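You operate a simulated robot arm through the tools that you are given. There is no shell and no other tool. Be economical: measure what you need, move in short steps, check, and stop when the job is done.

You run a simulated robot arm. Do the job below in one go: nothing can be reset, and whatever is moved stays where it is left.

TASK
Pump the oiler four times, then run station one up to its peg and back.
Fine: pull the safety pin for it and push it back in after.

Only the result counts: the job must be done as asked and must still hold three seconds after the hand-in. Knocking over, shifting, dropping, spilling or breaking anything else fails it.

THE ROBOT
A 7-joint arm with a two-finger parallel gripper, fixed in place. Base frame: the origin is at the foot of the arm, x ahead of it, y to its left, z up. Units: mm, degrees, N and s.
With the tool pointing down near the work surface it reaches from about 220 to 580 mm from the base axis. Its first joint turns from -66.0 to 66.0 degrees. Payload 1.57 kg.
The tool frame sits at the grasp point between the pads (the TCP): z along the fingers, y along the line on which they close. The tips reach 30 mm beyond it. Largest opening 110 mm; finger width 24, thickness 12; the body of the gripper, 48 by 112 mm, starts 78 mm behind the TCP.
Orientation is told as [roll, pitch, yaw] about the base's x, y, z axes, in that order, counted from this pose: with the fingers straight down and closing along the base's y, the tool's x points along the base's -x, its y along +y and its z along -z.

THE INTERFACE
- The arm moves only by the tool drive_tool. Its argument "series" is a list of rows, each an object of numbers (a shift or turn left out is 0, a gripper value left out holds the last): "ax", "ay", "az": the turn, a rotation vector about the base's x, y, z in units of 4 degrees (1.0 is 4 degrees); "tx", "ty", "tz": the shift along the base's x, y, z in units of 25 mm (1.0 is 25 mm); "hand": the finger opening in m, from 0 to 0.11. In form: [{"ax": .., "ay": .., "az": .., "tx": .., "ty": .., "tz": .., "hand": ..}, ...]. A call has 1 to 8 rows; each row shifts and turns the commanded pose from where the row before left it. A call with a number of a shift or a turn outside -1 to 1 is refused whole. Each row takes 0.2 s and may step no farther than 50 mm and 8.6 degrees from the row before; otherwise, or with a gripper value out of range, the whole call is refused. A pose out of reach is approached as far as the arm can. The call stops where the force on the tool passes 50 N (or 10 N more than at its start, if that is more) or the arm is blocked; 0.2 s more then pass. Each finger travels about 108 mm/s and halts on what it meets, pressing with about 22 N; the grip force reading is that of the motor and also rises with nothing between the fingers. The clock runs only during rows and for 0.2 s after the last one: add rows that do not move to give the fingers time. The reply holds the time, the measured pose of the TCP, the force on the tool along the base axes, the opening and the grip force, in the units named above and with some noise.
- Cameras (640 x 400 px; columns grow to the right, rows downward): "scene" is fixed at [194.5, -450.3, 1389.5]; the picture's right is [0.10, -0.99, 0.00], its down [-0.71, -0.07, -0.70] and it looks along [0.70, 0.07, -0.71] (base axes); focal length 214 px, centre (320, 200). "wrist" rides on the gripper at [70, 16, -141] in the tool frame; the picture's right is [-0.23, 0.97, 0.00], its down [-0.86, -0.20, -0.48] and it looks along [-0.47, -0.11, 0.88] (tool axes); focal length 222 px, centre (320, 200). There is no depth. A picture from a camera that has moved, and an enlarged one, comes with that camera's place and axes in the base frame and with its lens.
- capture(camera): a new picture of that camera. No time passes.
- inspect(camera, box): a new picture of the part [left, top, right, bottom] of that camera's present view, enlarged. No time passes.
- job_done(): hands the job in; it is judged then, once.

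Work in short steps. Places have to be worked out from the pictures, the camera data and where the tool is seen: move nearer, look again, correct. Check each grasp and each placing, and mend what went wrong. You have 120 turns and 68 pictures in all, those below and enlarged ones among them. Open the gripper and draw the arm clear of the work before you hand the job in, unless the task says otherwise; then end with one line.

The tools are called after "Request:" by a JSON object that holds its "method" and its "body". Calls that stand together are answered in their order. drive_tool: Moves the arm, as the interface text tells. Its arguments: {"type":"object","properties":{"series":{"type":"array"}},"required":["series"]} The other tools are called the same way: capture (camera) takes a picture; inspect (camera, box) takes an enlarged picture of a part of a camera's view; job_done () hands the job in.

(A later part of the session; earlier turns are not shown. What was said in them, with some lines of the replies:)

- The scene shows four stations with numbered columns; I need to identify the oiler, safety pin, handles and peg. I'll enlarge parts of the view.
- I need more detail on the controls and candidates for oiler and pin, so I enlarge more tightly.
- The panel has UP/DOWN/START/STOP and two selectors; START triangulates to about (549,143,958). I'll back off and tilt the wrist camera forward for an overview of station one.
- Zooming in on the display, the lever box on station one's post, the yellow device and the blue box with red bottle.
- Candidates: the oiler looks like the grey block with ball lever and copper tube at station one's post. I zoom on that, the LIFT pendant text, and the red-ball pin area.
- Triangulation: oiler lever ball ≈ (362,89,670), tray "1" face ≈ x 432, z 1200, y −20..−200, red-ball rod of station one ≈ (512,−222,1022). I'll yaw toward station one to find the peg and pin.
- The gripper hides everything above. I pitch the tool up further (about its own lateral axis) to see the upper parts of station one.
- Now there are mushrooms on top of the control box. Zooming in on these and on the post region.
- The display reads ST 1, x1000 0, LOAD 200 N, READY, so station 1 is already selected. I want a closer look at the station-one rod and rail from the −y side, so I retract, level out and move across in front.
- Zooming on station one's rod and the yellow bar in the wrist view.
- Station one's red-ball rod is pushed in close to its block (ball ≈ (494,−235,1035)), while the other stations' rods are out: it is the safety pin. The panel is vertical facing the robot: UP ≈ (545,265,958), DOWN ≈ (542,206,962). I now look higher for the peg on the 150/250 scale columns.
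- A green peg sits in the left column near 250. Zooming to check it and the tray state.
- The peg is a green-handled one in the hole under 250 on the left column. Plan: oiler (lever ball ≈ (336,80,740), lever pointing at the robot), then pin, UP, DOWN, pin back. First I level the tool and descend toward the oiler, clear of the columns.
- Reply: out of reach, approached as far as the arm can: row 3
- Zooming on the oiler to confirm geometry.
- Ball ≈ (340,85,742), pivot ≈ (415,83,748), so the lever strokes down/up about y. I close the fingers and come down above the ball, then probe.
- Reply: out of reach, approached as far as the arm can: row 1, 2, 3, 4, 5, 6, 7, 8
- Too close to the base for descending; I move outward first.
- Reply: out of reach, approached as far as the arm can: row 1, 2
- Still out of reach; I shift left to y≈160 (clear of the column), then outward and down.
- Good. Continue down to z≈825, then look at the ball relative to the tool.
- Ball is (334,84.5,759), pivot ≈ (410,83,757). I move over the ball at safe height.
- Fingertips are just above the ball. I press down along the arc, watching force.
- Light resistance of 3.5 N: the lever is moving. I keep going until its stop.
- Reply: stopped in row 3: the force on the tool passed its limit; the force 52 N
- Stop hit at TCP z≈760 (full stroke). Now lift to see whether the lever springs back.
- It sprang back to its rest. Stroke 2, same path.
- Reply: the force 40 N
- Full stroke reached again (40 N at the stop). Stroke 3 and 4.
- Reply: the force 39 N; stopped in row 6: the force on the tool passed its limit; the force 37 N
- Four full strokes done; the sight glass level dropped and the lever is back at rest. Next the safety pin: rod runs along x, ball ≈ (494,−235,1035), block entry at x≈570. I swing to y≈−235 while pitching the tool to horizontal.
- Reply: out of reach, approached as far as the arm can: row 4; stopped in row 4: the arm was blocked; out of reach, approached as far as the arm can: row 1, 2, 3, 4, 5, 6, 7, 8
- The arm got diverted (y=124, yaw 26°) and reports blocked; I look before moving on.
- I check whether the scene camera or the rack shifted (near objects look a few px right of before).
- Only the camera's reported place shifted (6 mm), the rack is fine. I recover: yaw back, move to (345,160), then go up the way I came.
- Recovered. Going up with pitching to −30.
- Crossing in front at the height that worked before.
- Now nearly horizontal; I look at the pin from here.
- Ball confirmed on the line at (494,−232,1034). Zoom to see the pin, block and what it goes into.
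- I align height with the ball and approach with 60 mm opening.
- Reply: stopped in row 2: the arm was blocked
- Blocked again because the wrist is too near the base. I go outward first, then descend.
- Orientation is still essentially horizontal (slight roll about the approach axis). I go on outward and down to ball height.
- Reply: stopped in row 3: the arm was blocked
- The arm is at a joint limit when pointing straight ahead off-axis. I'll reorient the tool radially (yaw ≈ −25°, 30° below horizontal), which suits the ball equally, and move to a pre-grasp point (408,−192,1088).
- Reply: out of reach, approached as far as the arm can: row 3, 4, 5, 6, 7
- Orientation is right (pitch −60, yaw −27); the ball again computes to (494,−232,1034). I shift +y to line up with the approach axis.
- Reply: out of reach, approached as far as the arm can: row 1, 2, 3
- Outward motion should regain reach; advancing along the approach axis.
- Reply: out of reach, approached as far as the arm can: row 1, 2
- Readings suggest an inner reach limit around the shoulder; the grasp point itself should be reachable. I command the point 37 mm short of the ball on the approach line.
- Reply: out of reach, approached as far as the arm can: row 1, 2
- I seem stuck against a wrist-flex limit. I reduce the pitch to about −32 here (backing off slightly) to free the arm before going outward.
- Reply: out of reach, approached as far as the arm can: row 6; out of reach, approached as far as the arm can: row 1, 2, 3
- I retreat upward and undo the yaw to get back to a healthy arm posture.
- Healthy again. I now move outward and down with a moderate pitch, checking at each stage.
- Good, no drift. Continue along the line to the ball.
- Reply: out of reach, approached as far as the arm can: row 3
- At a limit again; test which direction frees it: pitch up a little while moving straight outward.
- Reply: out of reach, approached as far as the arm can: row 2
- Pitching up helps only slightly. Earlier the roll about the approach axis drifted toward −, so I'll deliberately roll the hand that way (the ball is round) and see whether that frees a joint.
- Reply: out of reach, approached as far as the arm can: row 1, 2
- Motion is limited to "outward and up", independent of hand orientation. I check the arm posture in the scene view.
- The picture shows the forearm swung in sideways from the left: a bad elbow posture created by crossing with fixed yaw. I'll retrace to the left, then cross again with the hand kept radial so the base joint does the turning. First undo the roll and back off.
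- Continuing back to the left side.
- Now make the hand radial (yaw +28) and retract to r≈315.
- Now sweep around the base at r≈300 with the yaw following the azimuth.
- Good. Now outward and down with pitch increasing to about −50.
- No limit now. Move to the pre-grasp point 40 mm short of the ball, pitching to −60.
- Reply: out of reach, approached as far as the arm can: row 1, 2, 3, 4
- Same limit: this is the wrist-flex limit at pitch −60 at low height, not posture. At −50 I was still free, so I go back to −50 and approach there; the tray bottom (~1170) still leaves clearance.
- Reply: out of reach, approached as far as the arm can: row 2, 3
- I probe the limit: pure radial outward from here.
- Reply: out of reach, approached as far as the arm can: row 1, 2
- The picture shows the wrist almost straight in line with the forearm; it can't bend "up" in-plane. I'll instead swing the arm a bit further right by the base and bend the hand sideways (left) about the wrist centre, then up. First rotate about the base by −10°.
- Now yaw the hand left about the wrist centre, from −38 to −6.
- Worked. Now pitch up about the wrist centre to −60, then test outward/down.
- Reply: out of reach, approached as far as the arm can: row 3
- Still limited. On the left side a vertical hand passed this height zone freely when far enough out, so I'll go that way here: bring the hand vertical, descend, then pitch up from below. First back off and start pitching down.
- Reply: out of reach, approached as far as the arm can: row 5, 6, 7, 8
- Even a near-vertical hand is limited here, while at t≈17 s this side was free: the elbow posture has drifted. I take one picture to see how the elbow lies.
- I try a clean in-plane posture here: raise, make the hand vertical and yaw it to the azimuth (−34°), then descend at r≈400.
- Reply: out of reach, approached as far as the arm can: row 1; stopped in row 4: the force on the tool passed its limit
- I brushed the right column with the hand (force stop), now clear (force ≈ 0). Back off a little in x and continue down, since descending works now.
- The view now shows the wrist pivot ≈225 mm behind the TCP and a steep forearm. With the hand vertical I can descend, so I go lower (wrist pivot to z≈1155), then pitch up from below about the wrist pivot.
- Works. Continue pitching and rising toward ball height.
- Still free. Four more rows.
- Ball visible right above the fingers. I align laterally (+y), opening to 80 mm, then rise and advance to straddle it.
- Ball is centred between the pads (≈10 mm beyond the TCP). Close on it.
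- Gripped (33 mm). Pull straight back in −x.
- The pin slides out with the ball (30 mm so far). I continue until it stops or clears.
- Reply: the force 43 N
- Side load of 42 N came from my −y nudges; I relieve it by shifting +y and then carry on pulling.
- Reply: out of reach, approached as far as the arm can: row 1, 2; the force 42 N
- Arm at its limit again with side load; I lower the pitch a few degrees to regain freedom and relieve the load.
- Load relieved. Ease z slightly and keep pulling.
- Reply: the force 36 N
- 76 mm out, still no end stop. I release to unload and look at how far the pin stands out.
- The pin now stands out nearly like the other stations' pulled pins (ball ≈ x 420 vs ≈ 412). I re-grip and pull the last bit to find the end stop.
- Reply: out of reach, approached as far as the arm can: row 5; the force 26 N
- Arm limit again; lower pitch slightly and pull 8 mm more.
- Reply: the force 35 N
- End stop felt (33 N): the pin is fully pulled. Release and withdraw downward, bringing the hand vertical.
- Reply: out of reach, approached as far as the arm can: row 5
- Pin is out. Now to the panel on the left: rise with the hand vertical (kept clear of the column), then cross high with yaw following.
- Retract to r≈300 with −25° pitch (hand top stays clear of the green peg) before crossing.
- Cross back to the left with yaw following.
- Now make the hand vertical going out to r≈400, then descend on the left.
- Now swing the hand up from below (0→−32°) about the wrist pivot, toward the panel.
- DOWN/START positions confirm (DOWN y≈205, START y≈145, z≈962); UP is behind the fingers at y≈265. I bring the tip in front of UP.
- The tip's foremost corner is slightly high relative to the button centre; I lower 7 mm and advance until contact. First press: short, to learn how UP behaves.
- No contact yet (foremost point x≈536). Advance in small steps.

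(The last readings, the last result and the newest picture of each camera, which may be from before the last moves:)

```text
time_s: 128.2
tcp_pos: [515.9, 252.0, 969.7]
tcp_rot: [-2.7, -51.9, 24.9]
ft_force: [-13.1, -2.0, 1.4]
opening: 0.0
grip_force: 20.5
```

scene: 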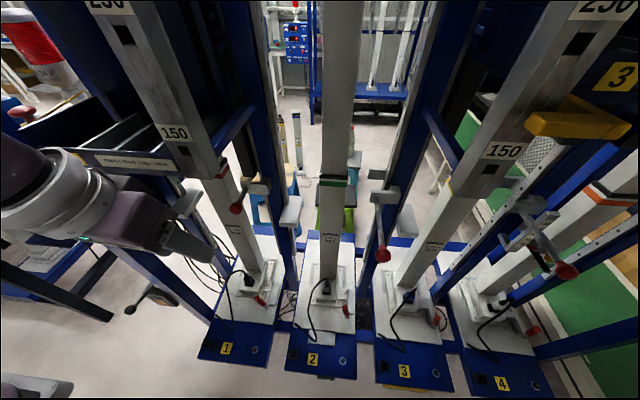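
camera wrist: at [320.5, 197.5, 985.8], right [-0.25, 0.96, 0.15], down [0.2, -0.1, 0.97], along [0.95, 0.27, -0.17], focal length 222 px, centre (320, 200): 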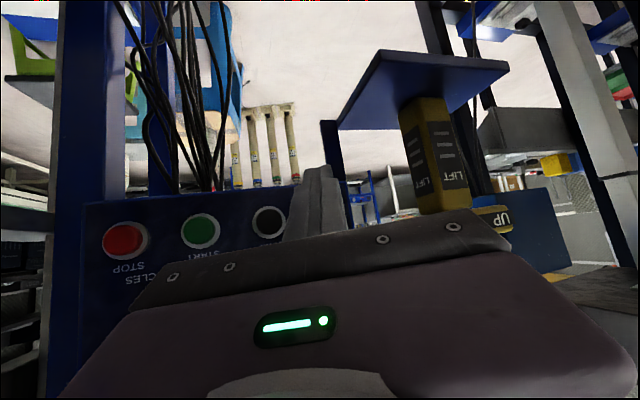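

Contact with −13 N. I check whether the carriage is moving.

Request:
{"method": "inspect", "body": {"camera": "scene", "box": [0, 50, 320, 250]}}

```text
2.00 times, centred on (160, 150) of scene
camera zoom: at [194.2, -450.4, 1389.6], right [0.1, -0.99, 0.0], down [-0.71, -0.07, -0.7], along [0.7, 0.07, -0.71], focal length 429 px, centre (640, 300)
```

zoom: 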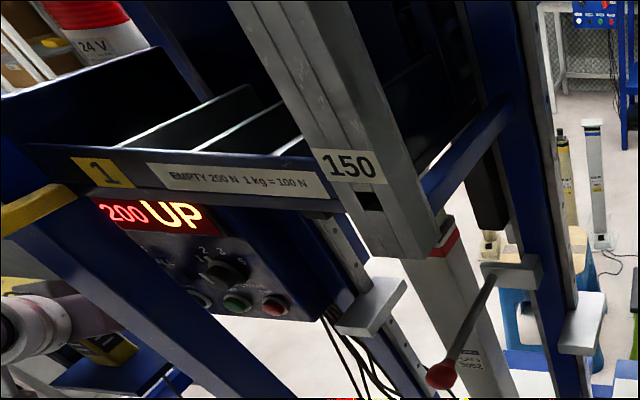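

The display reads UP and the tray has risen ≈40 mm: it runs while held. I hold a bit more and measure.

Request:
{"method": "drive_tool", "body": {"series": [{}, {}]}}

Request:
{"method": "inspect", "body": {"camera": "scene", "box": [0, 0, 320, 200]}}

```text
time_s: 128.8
tcp_pos: [515.1, 251.4, 970.7]
tcp_rot: [-2.8, -52.0, 24.8]
ft_force: [-14.1, -3.9, -2.8]
opening: 0.0
grip_force: 21.7
```

```text
2.00 times, centred on (160, 100) of scene
camera zoom: at [194.2, -450.4, 1389.5], right [0.1, -0.99, 0.0], down [-0.71, -0.07, -0.7], along [0.7, 0.07, -0.71], focal length 429 px, centre (640, 400)
```

zoom: 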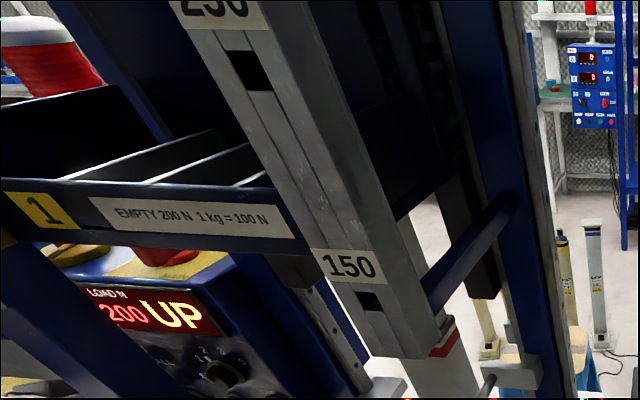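

Rate ≈70 mm/s, rise ≈84 mm so far; the peg should be met around 150 mm. Hold 0.8 s more in two short calls, then look at the display.

Request:
{"method": "drive_tool", "body": {"series": [{}]}}

Request:
{"method": "drive_tool", "body": {"series": [{}]}}

Request:
{"method": "inspect", "body": {"camera": "scene", "box": [0, 0, 320, 200]}}

```text
time_s: 129.2
tcp_pos: [515.5, 250.4, 970.1]
tcp_rot: [-2.5, -52.0, 24.7]
ft_force: [-14.4, -5.2, -4.0]
opening: 0.0
grip_force: 20.8
```

```text
time_s: 129.7
tcp_pos: [515.4, 250.5, 970.8]
tcp_rot: [-2.8, -52.1, 24.8]
ft_force: [-14.9, -5.6, -2.6]
opening: 0.2
grip_force: 21.6
```

```text
2.00 times, centred on (160, 100) of scene
camera zoom: at [194.2, -450.4, 1389.5], right [0.1, -0.99, 0.0], down [-0.71, -0.07, -0.7], along [0.7, 0.07, -0.71], focal length 429 px, centre (640, 400)
```

zoom: 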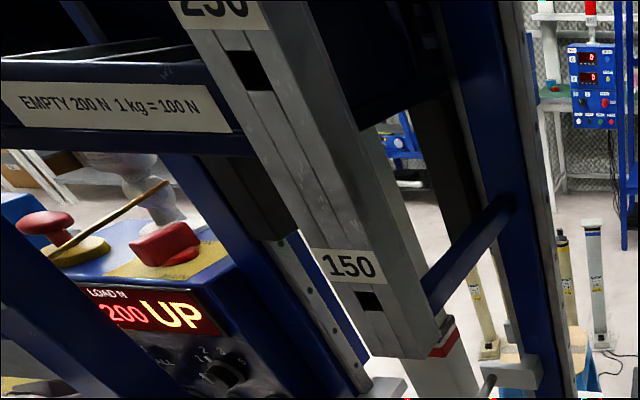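

Rise ≈137 mm, the yellow arm should be just under the peg. One more short hold, then check for a change on the display or a stop.

Request:
{"method": "drive_tool", "body": {"series": [{}]}}

Request:
{"method": "inspect", "body": {"camera": "scene", "box": [0, 0, 320, 200]}}

```text
time_s: 130.1
tcp_pos: [515.8, 251.1, 970.6]
tcp_rot: [-2.8, -52.0, 24.8]
ft_force: [-14.8, -6.9, -2.4]
opening: 0.0
grip_force: 21.5
```

```text
2.00 times, centred on (160, 100) of scene
camera zoom: at [194.2, -450.5, 1389.5], right [0.1, -0.99, 0.0], down [-0.71, -0.07, -0.7], along [0.7, 0.07, -0.71], focal length 429 px, centre (640, 400)
```

zoom: 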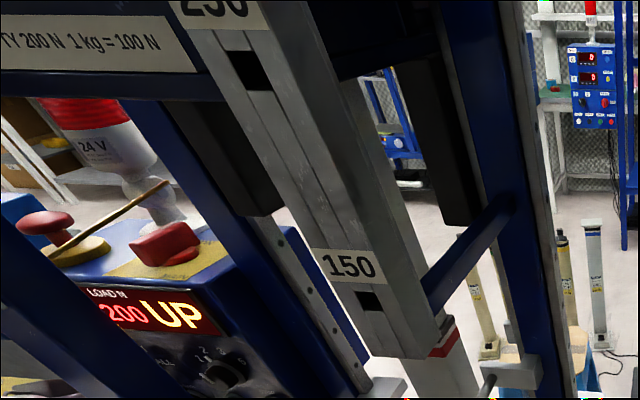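

Rise now ≈150 mm, close to where the yellow arm (top ≈1202 at start) meets the peg (≈1350). One more hold to see if it has stopped against it.

Request:
{"method": "drive_tool", "body": {"series": [{}]}}

Request:
{"method": "inspect", "body": {"camera": "scene", "box": [0, 0, 320, 200]}}

```text
time_s: 130.4
tcp_pos: [516.2, 250.8, 970.3]
tcp_rot: [-2.8, -52.0, 24.9]
ft_force: [-15.6, -6.4, -0.6]
opening: 0.0
grip_force: 21.6
```

```text
2.00 times, centred on (160, 100) of scene
camera zoom: at [194.2, -450.5, 1389.5], right [0.1, -0.99, 0.0], down [-0.71, -0.07, -0.7], along [0.7, 0.07, -0.71], focal length 429 px, centre (640, 400)
```

zoom: 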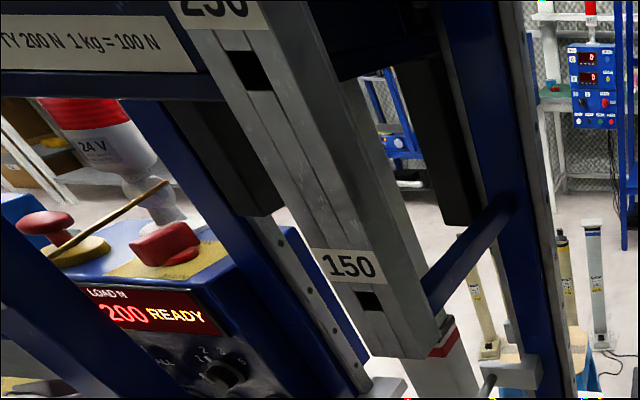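

The display is back to READY and the tray stopped: it is at the peg. Release and move over to DOWN (59 mm to the right).

Request:
{"method": "drive_tool", "body": {"series": [{"tx": -0.5}, {"tx": -0.4}, {"ty": -0.8}, {"ty": -0.8}, {"ty": -0.76}]}}

```text
time_s: 131.7
tcp_pos: [494.3, 191.6, 971.3]
tcp_rot: [-2.7, -52.1, 24.8]
ft_force: [0.4, -0.9, -0.2]
opening: 0.3
grip_force: 21.1
```

Advance onto DOWN to the same depth.

Request:
{"method": "drive_tool", "body": {"series": [{"tx": 0.4}, {"tx": 0.25}, {"tx": 0.15}, {"tx": 0.1}]}}

```text
time_s: 132.7
tcp_pos: [515.9, 192.5, 970.4]
tcp_rot: [-2.6, -51.8, 25.0]
ft_force: [-11.9, -3.2, 1.3]
opening: 0.0
grip_force: 21.5
```

Pressed (−12 N). Hold about 3 s for the way down, then check.

Request:
{"method": "drive_tool", "body": {"series": [{"tx": 0.04}, {}, {}, {}, {}, {}, {}, {}]}}

Request:
{"method": "drive_tool", "body": {"series": [{}, {}, {}, {}, {}, {}, {}]}}

Request:
{"method": "inspect", "body": {"camera": "scene", "box": [0, 50, 320, 250]}}

```text
time_s: 134.4
tcp_pos: [518.1, 192.7, 971.0]
tcp_rot: [-2.6, -52.0, 24.8]
ft_force: [-17.7, -3.4, -5.3]
opening: 0.1
grip_force: 21.5
```

```text
time_s: 136.1
tcp_pos: [516.9, 192.4, 971.3]
tcp_rot: [-2.8, -52.0, 24.8]
ft_force: [-18.8, -4.2, -3.5]
opening: 0.0
grip_force: 21.3
```

```text
2.00 times, centred on (160, 150) of scene
camera zoom: at [194.1, -450.4, 1389.5], right [0.1, -0.99, 0.0], down [-0.71, -0.07, -0.7], along [0.7, 0.07, -0.71], focal length 429 px, centre (640, 300)
```

zoom: 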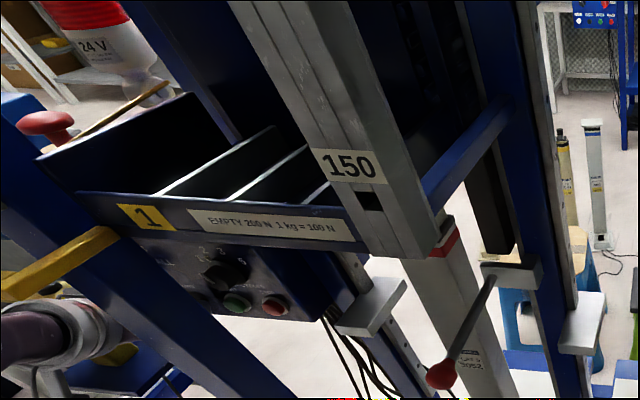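

The tray is back at its start position. Release, back off, and swing the hand down the same way I came.

Request:
{"method": "drive_tool", "body": {"series": [{"tx": -0.5}, {"tx": -0.5}, {"ty": 0.8, "tx": -0.3}, {"ty": 0.8, "tx": -0.3, "tz": -0.2}, {"ty": 0.43, "tx": -0.25, "tz": -0.4}]}}

Request:
{"method": "drive_tool", "body": {"series": [{"ax": -0.42, "ay": 0.906, "tx": -0.2, "ty": -0.1, "tz": -0.5}, {"ax": -0.42, "ay": 0.906, "tx": -0.22, "ty": -0.1, "tz": -0.5}, {"ax": -0.42, "ay": 0.906, "tx": -0.25, "ty": -0.12, "tz": -0.48}, {"ax": -0.42, "ay": 0.906, "tx": -0.28, "ty": -0.13, "tz": -0.44}, {"ax": -0.42, "ay": 0.906, "tx": -0.3, "ty": -0.14, "tz": -0.4}]}}

Request:
{"method": "drive_tool", "body": {"series": [{"ax": -0.42, "ay": 0.906, "tx": -0.38, "ty": -0.17, "tz": -0.32}, {"ax": -0.42, "ay": 0.906, "tx": -0.4, "ty": -0.18, "tz": -0.28}, {"ax": -0.42, "ay": 0.906, "tx": -0.42, "ty": -0.19, "tz": -0.24}, {"ax": -0.42, "ay": 0.906, "tx": -0.43, "ty": -0.2, "tz": -0.2}, {"ax": -0.42, "ay": 0.906, "tx": -0.44, "ty": -0.2, "tz": -0.15}, {"ax": -0.42, "ay": 0.906, "tx": -0.45, "ty": -0.21, "tz": -0.11}, {"ax": -0.42, "ay": 0.906, "tx": -0.46, "ty": -0.21, "tz": -0.06}, {"ax": -0.42, "ay": 0.906, "tx": -0.46, "ty": -0.21, "tz": -0.02}]}}

```text
time_s: 137.2
tcp_pos: [471.2, 244.1, 957.3]
tcp_rot: [-2.7, -51.9, 24.8]
ft_force: [0.2, 0.3, 0.2]
opening: 0.0
grip_force: 21.2
```

```text
time_s: 138.4
tcp_pos: [440.2, 229.0, 897.6]
tcp_rot: [-2.7, -32.0, 24.8]
ft_force: [0.5, -0.7, -0.7]
opening: 0.2
grip_force: 21.3
```

```text
time_s: 140.2
tcp_pos: [353.6, 190.6, 863.5]
tcp_rot: [-2.8, -0.1, 24.9]
ft_force: [-0.3, -0.5, 0.0]
opening: 0.4
grip_force: 21.6
```

Retracing exactly: up on the left, restoring yaw.

Request:
{"method": "drive_tool", "body": {"series": [{"tz": 1}, {"tz": 1}, {"tz": 1}, {"tz": 1}, {"tz": 1}, {"tz": 1}, {"tz": 1}, {"tz": 1}]}}

Request:
{"method": "drive_tool", "body": {"series": [{"tz": 1, "az": 0.5}, {"tz": 1, "az": 0.5}, {"tz": 1, "az": 0.5}, {"tz": 1, "az": 0.5}, {"tz": 1, "az": 0.5}, {"tz": 1, "az": 0.5}, {"tz": 1}, {"tz": 0.9}]}}

Request:
{"method": "drive_tool", "body": {"series": [{"ax": 0.63, "ay": -0.84, "tx": -0.59, "ty": -0.32}, {"ax": 0.63, "ay": -0.84, "tx": -0.59, "ty": -0.32}, {"ax": 0.63, "ay": -0.84, "tx": -0.59, "ty": -0.32}, {"ax": 0.63, "ay": -0.84, "tx": -0.59, "ty": -0.32}, {"ax": 0.63, "ay": -0.84, "tx": -0.59, "ty": -0.32}, {"ax": 0.63, "ay": -0.84, "tx": -0.59, "ty": -0.32}]}}

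```text
time_s: 142.1
tcp_pos: [353.3, 189.0, 1063.8]
tcp_rot: [-2.8, -0.1, 24.8]
ft_force: [-0.1, -0.2, -0.7]
opening: 0.0
grip_force: 21.6
```

```text
time_s: 143.8
tcp_pos: [353.3, 190.1, 1261.4]
tcp_rot: [-2.8, -0.2, 36.8]
ft_force: [-0.1, 0.1, -0.5]
opening: 0.0
grip_force: 21.7
```

```text
time_s: 145.2
tcp_pos: [264.7, 142.3, 1261.1]
tcp_rot: [-2.6, -25.5, 36.9]
ft_force: [-0.7, -0.3, -0.2]
opening: 0.0
grip_force: 20.9
```

Crossing back to the right, reversed path.

Request:
{"method": "drive_tool", "body": {"series": [{"az": -0.98, "tx": 0.36, "ty": -0.74}, {"az": -0.98, "tx": 0.3, "ty": -0.76}, {"az": -0.98, "tx": -0.04, "ty": -0.78}, {"az": -0.98, "tx": 0.2, "ty": -0.79}, {"az": -0.98, "tx": 0.15, "ty": -0.8}, {"az": -0.98, "tx": 0.09, "ty": -0.81}, {"az": -0.98, "tx": 0.04, "ty": -0.82}]}}

Request:
{"method": "drive_tool", "body": {"series": [{"az": -0.98, "tx": -0.02, "ty": -0.82}, {"az": -0.98, "tx": 0.22, "ty": -0.81}, {"az": -0.98, "tx": -0.13, "ty": -0.83}, {"az": -0.98, "tx": -0.19, "ty": -0.8}, {"az": -0.98, "tx": -0.24, "ty": -0.78}, {"az": -0.98, "tx": -0.29, "ty": -0.76}, {"az": -0.98, "tx": -0.34, "ty": -0.74}, {"az": -0.98, "tx": -0.37, "ty": -0.72}]}}

Request:
{"method": "drive_tool", "body": {"series": [{"ax": 0.42, "ay": 0.9, "tx": 0.51, "ty": -0.31}, {"ax": 0.42, "ay": 0.9, "tx": 0.51, "ty": -0.31}, {"ax": 0.42, "ay": 0.9, "tx": 0.51, "ty": -0.31}, {"ax": 0.42, "ay": 0.9, "tx": 0.51, "ty": -0.31}, {"ax": 0.42, "ay": 0.9, "tx": 0.51, "ty": -0.31}, {"ax": 0.42, "ay": 0.9, "tx": 0.51, "ty": -0.31}]}}

```text
time_s: 146.8
tcp_pos: [292.5, 4.2, 1260.7]
tcp_rot: [-2.7, -25.3, 9.2]
ft_force: [-0.4, 0.4, 0.3]
opening: 0.2
grip_force: 21.5
```

```text
time_s: 148.7
tcp_pos: [259.0, -153.1, 1260.9]
tcp_rot: [-2.8, -25.4, -22.1]
ft_force: [0.2, -0.5, 0.8]
opening: 0.0
grip_force: 21.6
```

```text
time_s: 150.1
tcp_pos: [335.8, -199.0, 1261.5]
tcp_rot: [-1.6, -1.5, -22.2]
ft_force: [0.3, 0.3, -0.1]
opening: 0.1
grip_force: 21.2
```

Descend on the right beside the column, opening the hand.

Request:
{"method": "drive_tool", "body": {"series": [{"tz": -1}, {"tz": -1}, {"tz": -1}, {"tz": -1}, {"tz": -1}, {"tz": -1}, {"tz": -1}, {"tz": -1}]}}

Request:
{"method": "drive_tool", "body": {"series": [{"tz": -1}, {"tz": -1}, {"tz": -1}, {"tz": -1, "hand": 0.08}, {"tx": 0.2, "ty": -0.4, "tz": -0.5}, {"tx": 0.6, "ty": -0.8}]}}

```text
time_s: 151.8
tcp_pos: [335.5, -199.1, 1061.9]
tcp_rot: [-1.5, -1.6, -22.4]
ft_force: [0.8, 0.2, -0.1]
opening: 0.0
grip_force: 21.1
```

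```text
time_s: 153.2
tcp_pos: [355.0, -228.5, 947.6]
tcp_rot: [-1.5, -1.5, -22.3]
ft_force: [-0.9, 0.4, 0.3]
opening: 80.2
grip_force: 0.1
```

Pitch up from below toward the ball (now at ≈(412,−232,1034)).

Request:
{"method": "drive_tool", "body": {"series": [{"ax": -0.37, "ay": -0.93, "tx": 0.2, "tz": 0.05}, {"ax": -0.37, "ay": -0.93, "tx": 0.2, "tz": 0.05}, {"ax": -0.37, "ay": -0.93, "tx": 0.2, "tz": 0.05}, {"ax": -0.37, "ay": -0.93, "tx": 0.2, "tz": 0.1}, {"ax": -0.37, "ay": -0.93, "tx": 0.2, "tz": 0.1}, {"ax": -0.37, "ay": -0.93, "tx": 0.2, "tz": 0.1}, {"ax": -0.37, "ay": -0.93, "tx": 0.2, "tz": 0.1}, {"ax": -0.37, "ay": -0.93, "tx": 0.2, "tz": 0.1}]}}

Request:
{"method": "drive_tool", "body": {"series": [{"ax": -0.37, "ay": -0.93, "tx": 0.1, "tz": 0.4}, {"tx": 0.1, "tz": 0.6}, {"tx": 0.05, "tz": 0.6}, {"tz": 0.5}]}}

```text
time_s: 155.1
tcp_pos: [395.4, -229.4, 964.6]
tcp_rot: [-1.1, -33.7, -22.5]
ft_force: [0.1, 1.1, 0.1]
opening: 79.8
grip_force: 0.2
```

```text
time_s: 156.1
tcp_pos: [403.0, -228.5, 1016.9]
tcp_rot: [-1.1, -37.5, -22.4]
ft_force: [-0.8, 1.2, 0.0]
opening: 79.9
grip_force: 0.0
```

Rise the last 23 mm and close on the ball.

Request:
{"method": "drive_tool", "body": {"series": [{"tz": 0.5}, {"tz": 0.45}, {"hand": 0.02}, {"hand": 0.02}, {"hand": 0.02}]}}

```text
time_s: 157.2
tcp_pos: [403.1, -228.1, 1039.6]
tcp_rot: [-1.0, -37.6, -22.1]
ft_force: [-1.1, 25.7, 5.5]
opening: 32.9
grip_force: 41.4
```

Ball gripped (33 mm). Push in along +x while pitching up gradually.

Request:
{"method": "drive_tool", "body": {"series": [{"tx": 0.4, "ty": 0.04, "ax": -0.144, "ay": -0.36}, {"tx": 0.4, "ax": -0.144, "ay": -0.36}, {"tx": 0.4, "ax": -0.144, "ay": -0.36}, {"tx": 0.4, "ax": -0.144, "ay": -0.36}]}}

```text
time_s: 158.2
tcp_pos: [441.2, -227.7, 1039.1]
tcp_rot: [-0.9, -43.6, -22.3]
ft_force: [-1.7, 16.7, -12.3]
opening: 33.1
grip_force: 41.0
```

Sliding in smoothly. Continue to the seat (TCP x≈487).

Request:
{"method": "drive_tool", "body": {"series": [{"tx": 0.4, "ty": 0.03, "ax": -0.144, "ay": -0.36}, {"tx": 0.4, "ty": 0.03, "ax": -0.144, "ay": -0.36}, {"tx": 0.4, "ax": -0.144, "ay": -0.36}, {"tx": 0.4, "ax": -0.144, "ay": -0.36}]}}

```text
time_s: 159.2
tcp_pos: [481.2, -227.8, 1039.7]
tcp_rot: [-0.9, -49.8, -22.6]
ft_force: [2.7, -4.0, -19.6]
opening: 33.2
grip_force: 41.2
```

Last few mm until the end stop is felt.

Request:
{"method": "drive_tool", "body": {"series": [{"tx": 0.2, "tz": -0.04}, {"tx": 0.12}, {"tx": 0.12}]}}

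```text
time_s: 160.1
tcp_pos: [488.4, -228.2, 1039.7]
tcp_rot: [-0.9, -49.9, -23.0]
ft_force: [-45.5, -12.8, 0.5]
opening: 33.3
grip_force: 41.5
```

End stop felt (−45 N at x≈488): pin is home. Release and withdraw downward along the known path.

Request:
{"method": "drive_tool", "body": {"series": [{"tx": -0.06}, {"hand": 0.08}, {"hand": 0.08}, {}, {"tx": -0.48, "ty": 0.19, "tz": -0.36}, {"tx": -0.48, "ty": 0.19, "tz": -0.36}, {"tx": -0.48, "ty": 0.19, "tz": -0.36}]}}

Request:
{"method": "drive_tool", "body": {"series": [{"ax": 0.37, "ay": 0.93, "tx": -0.25, "tz": -0.4}, {"ax": 0.37, "ay": 0.93, "tx": -0.25, "tz": -0.4}, {"ax": 0.37, "ay": 0.93, "tx": -0.25, "tz": -0.35}, {"ax": 0.37, "ay": 0.93, "tx": -0.25, "tz": -0.35}, {"ax": 0.37, "ay": 0.93, "tx": -0.25, "tz": -0.35}, {"ax": 0.37, "ay": 0.93, "tx": -0.25, "tz": -0.35}, {"ax": 0.37, "ay": 0.93, "tx": -0.25, "tz": -0.35}, {"ax": 0.37, "ay": 0.93, "tx": -0.25, "tz": -0.35}]}}

Request:
{"method": "inspect", "body": {"camera": "scene", "box": [40, 100, 360, 300]}}

```text
time_s: 161.7
tcp_pos: [454.5, -212.0, 1011.8]
tcp_rot: [-1.0, -50.0, -22.5]
ft_force: [0.4, 0.4, 0.0]
opening: 79.7
grip_force: 0.1
```

```text
time_s: 163.4
tcp_pos: [405.3, -212.5, 938.8]
tcp_rot: [-1.4, -17.9, -22.2]
ft_force: [0.2, 1.1, 0.1]
opening: 80.2
grip_force: 0.0
```

```text
2.00 times, centred on (200, 200) of scene
camera zoom: at [194.5, -450.3, 1389.5], right [0.1, -0.99, 0.0], down [-0.71, -0.07, -0.7], along [0.7, 0.07, -0.71], focal length 429 px, centre (560, 200)
```

zoom: 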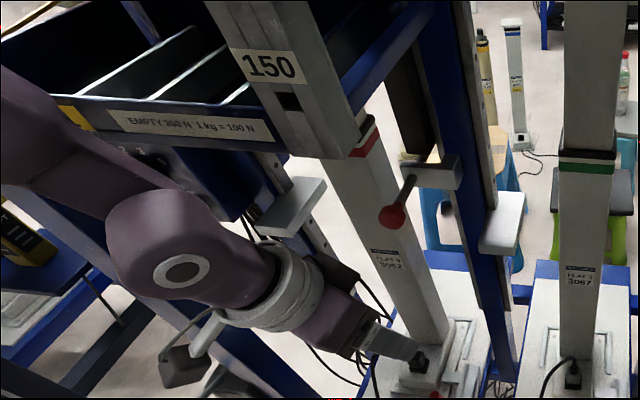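

The ball is back at its original place (236,208). I draw the arm clear of the rack.

Request:
{"method": "drive_tool", "body": {"series": [{"ax": 0.37, "ay": 0.93, "tx": -0.5}, {"ax": 0.37, "ay": 0.93, "tx": -0.5}, {"ax": 0.37, "ay": 0.93, "tx": -0.5}, {"ax": 0.37, "ay": 0.93, "tx": -0.5}, {"tx": -0.4, "ty": 0.3}, {}]}}

```text
time_s: 164.8
tcp_pos: [345.7, -204.8, 940.2]
tcp_rot: [-1.5, -1.9, -22.3]
ft_force: [0.2, -0.2, -0.6]
opening: 79.9
grip_force: 0.0
```

The gripper is open and the arm clear, with the tray back at rest and the pin seated. Handing in.

Request:
{"method": "job_done", "body": {}}

```text
The job is handed in.
```

I gave the oiler four full strokes, pulled station one's safety pin, ran the station up to its peg and back down, and pushed the pin back in to its stop. On the way to the pin, the hand brushed station one's right-hand column hard enough to trip the force stop. The later pictures showed nothing out of place.
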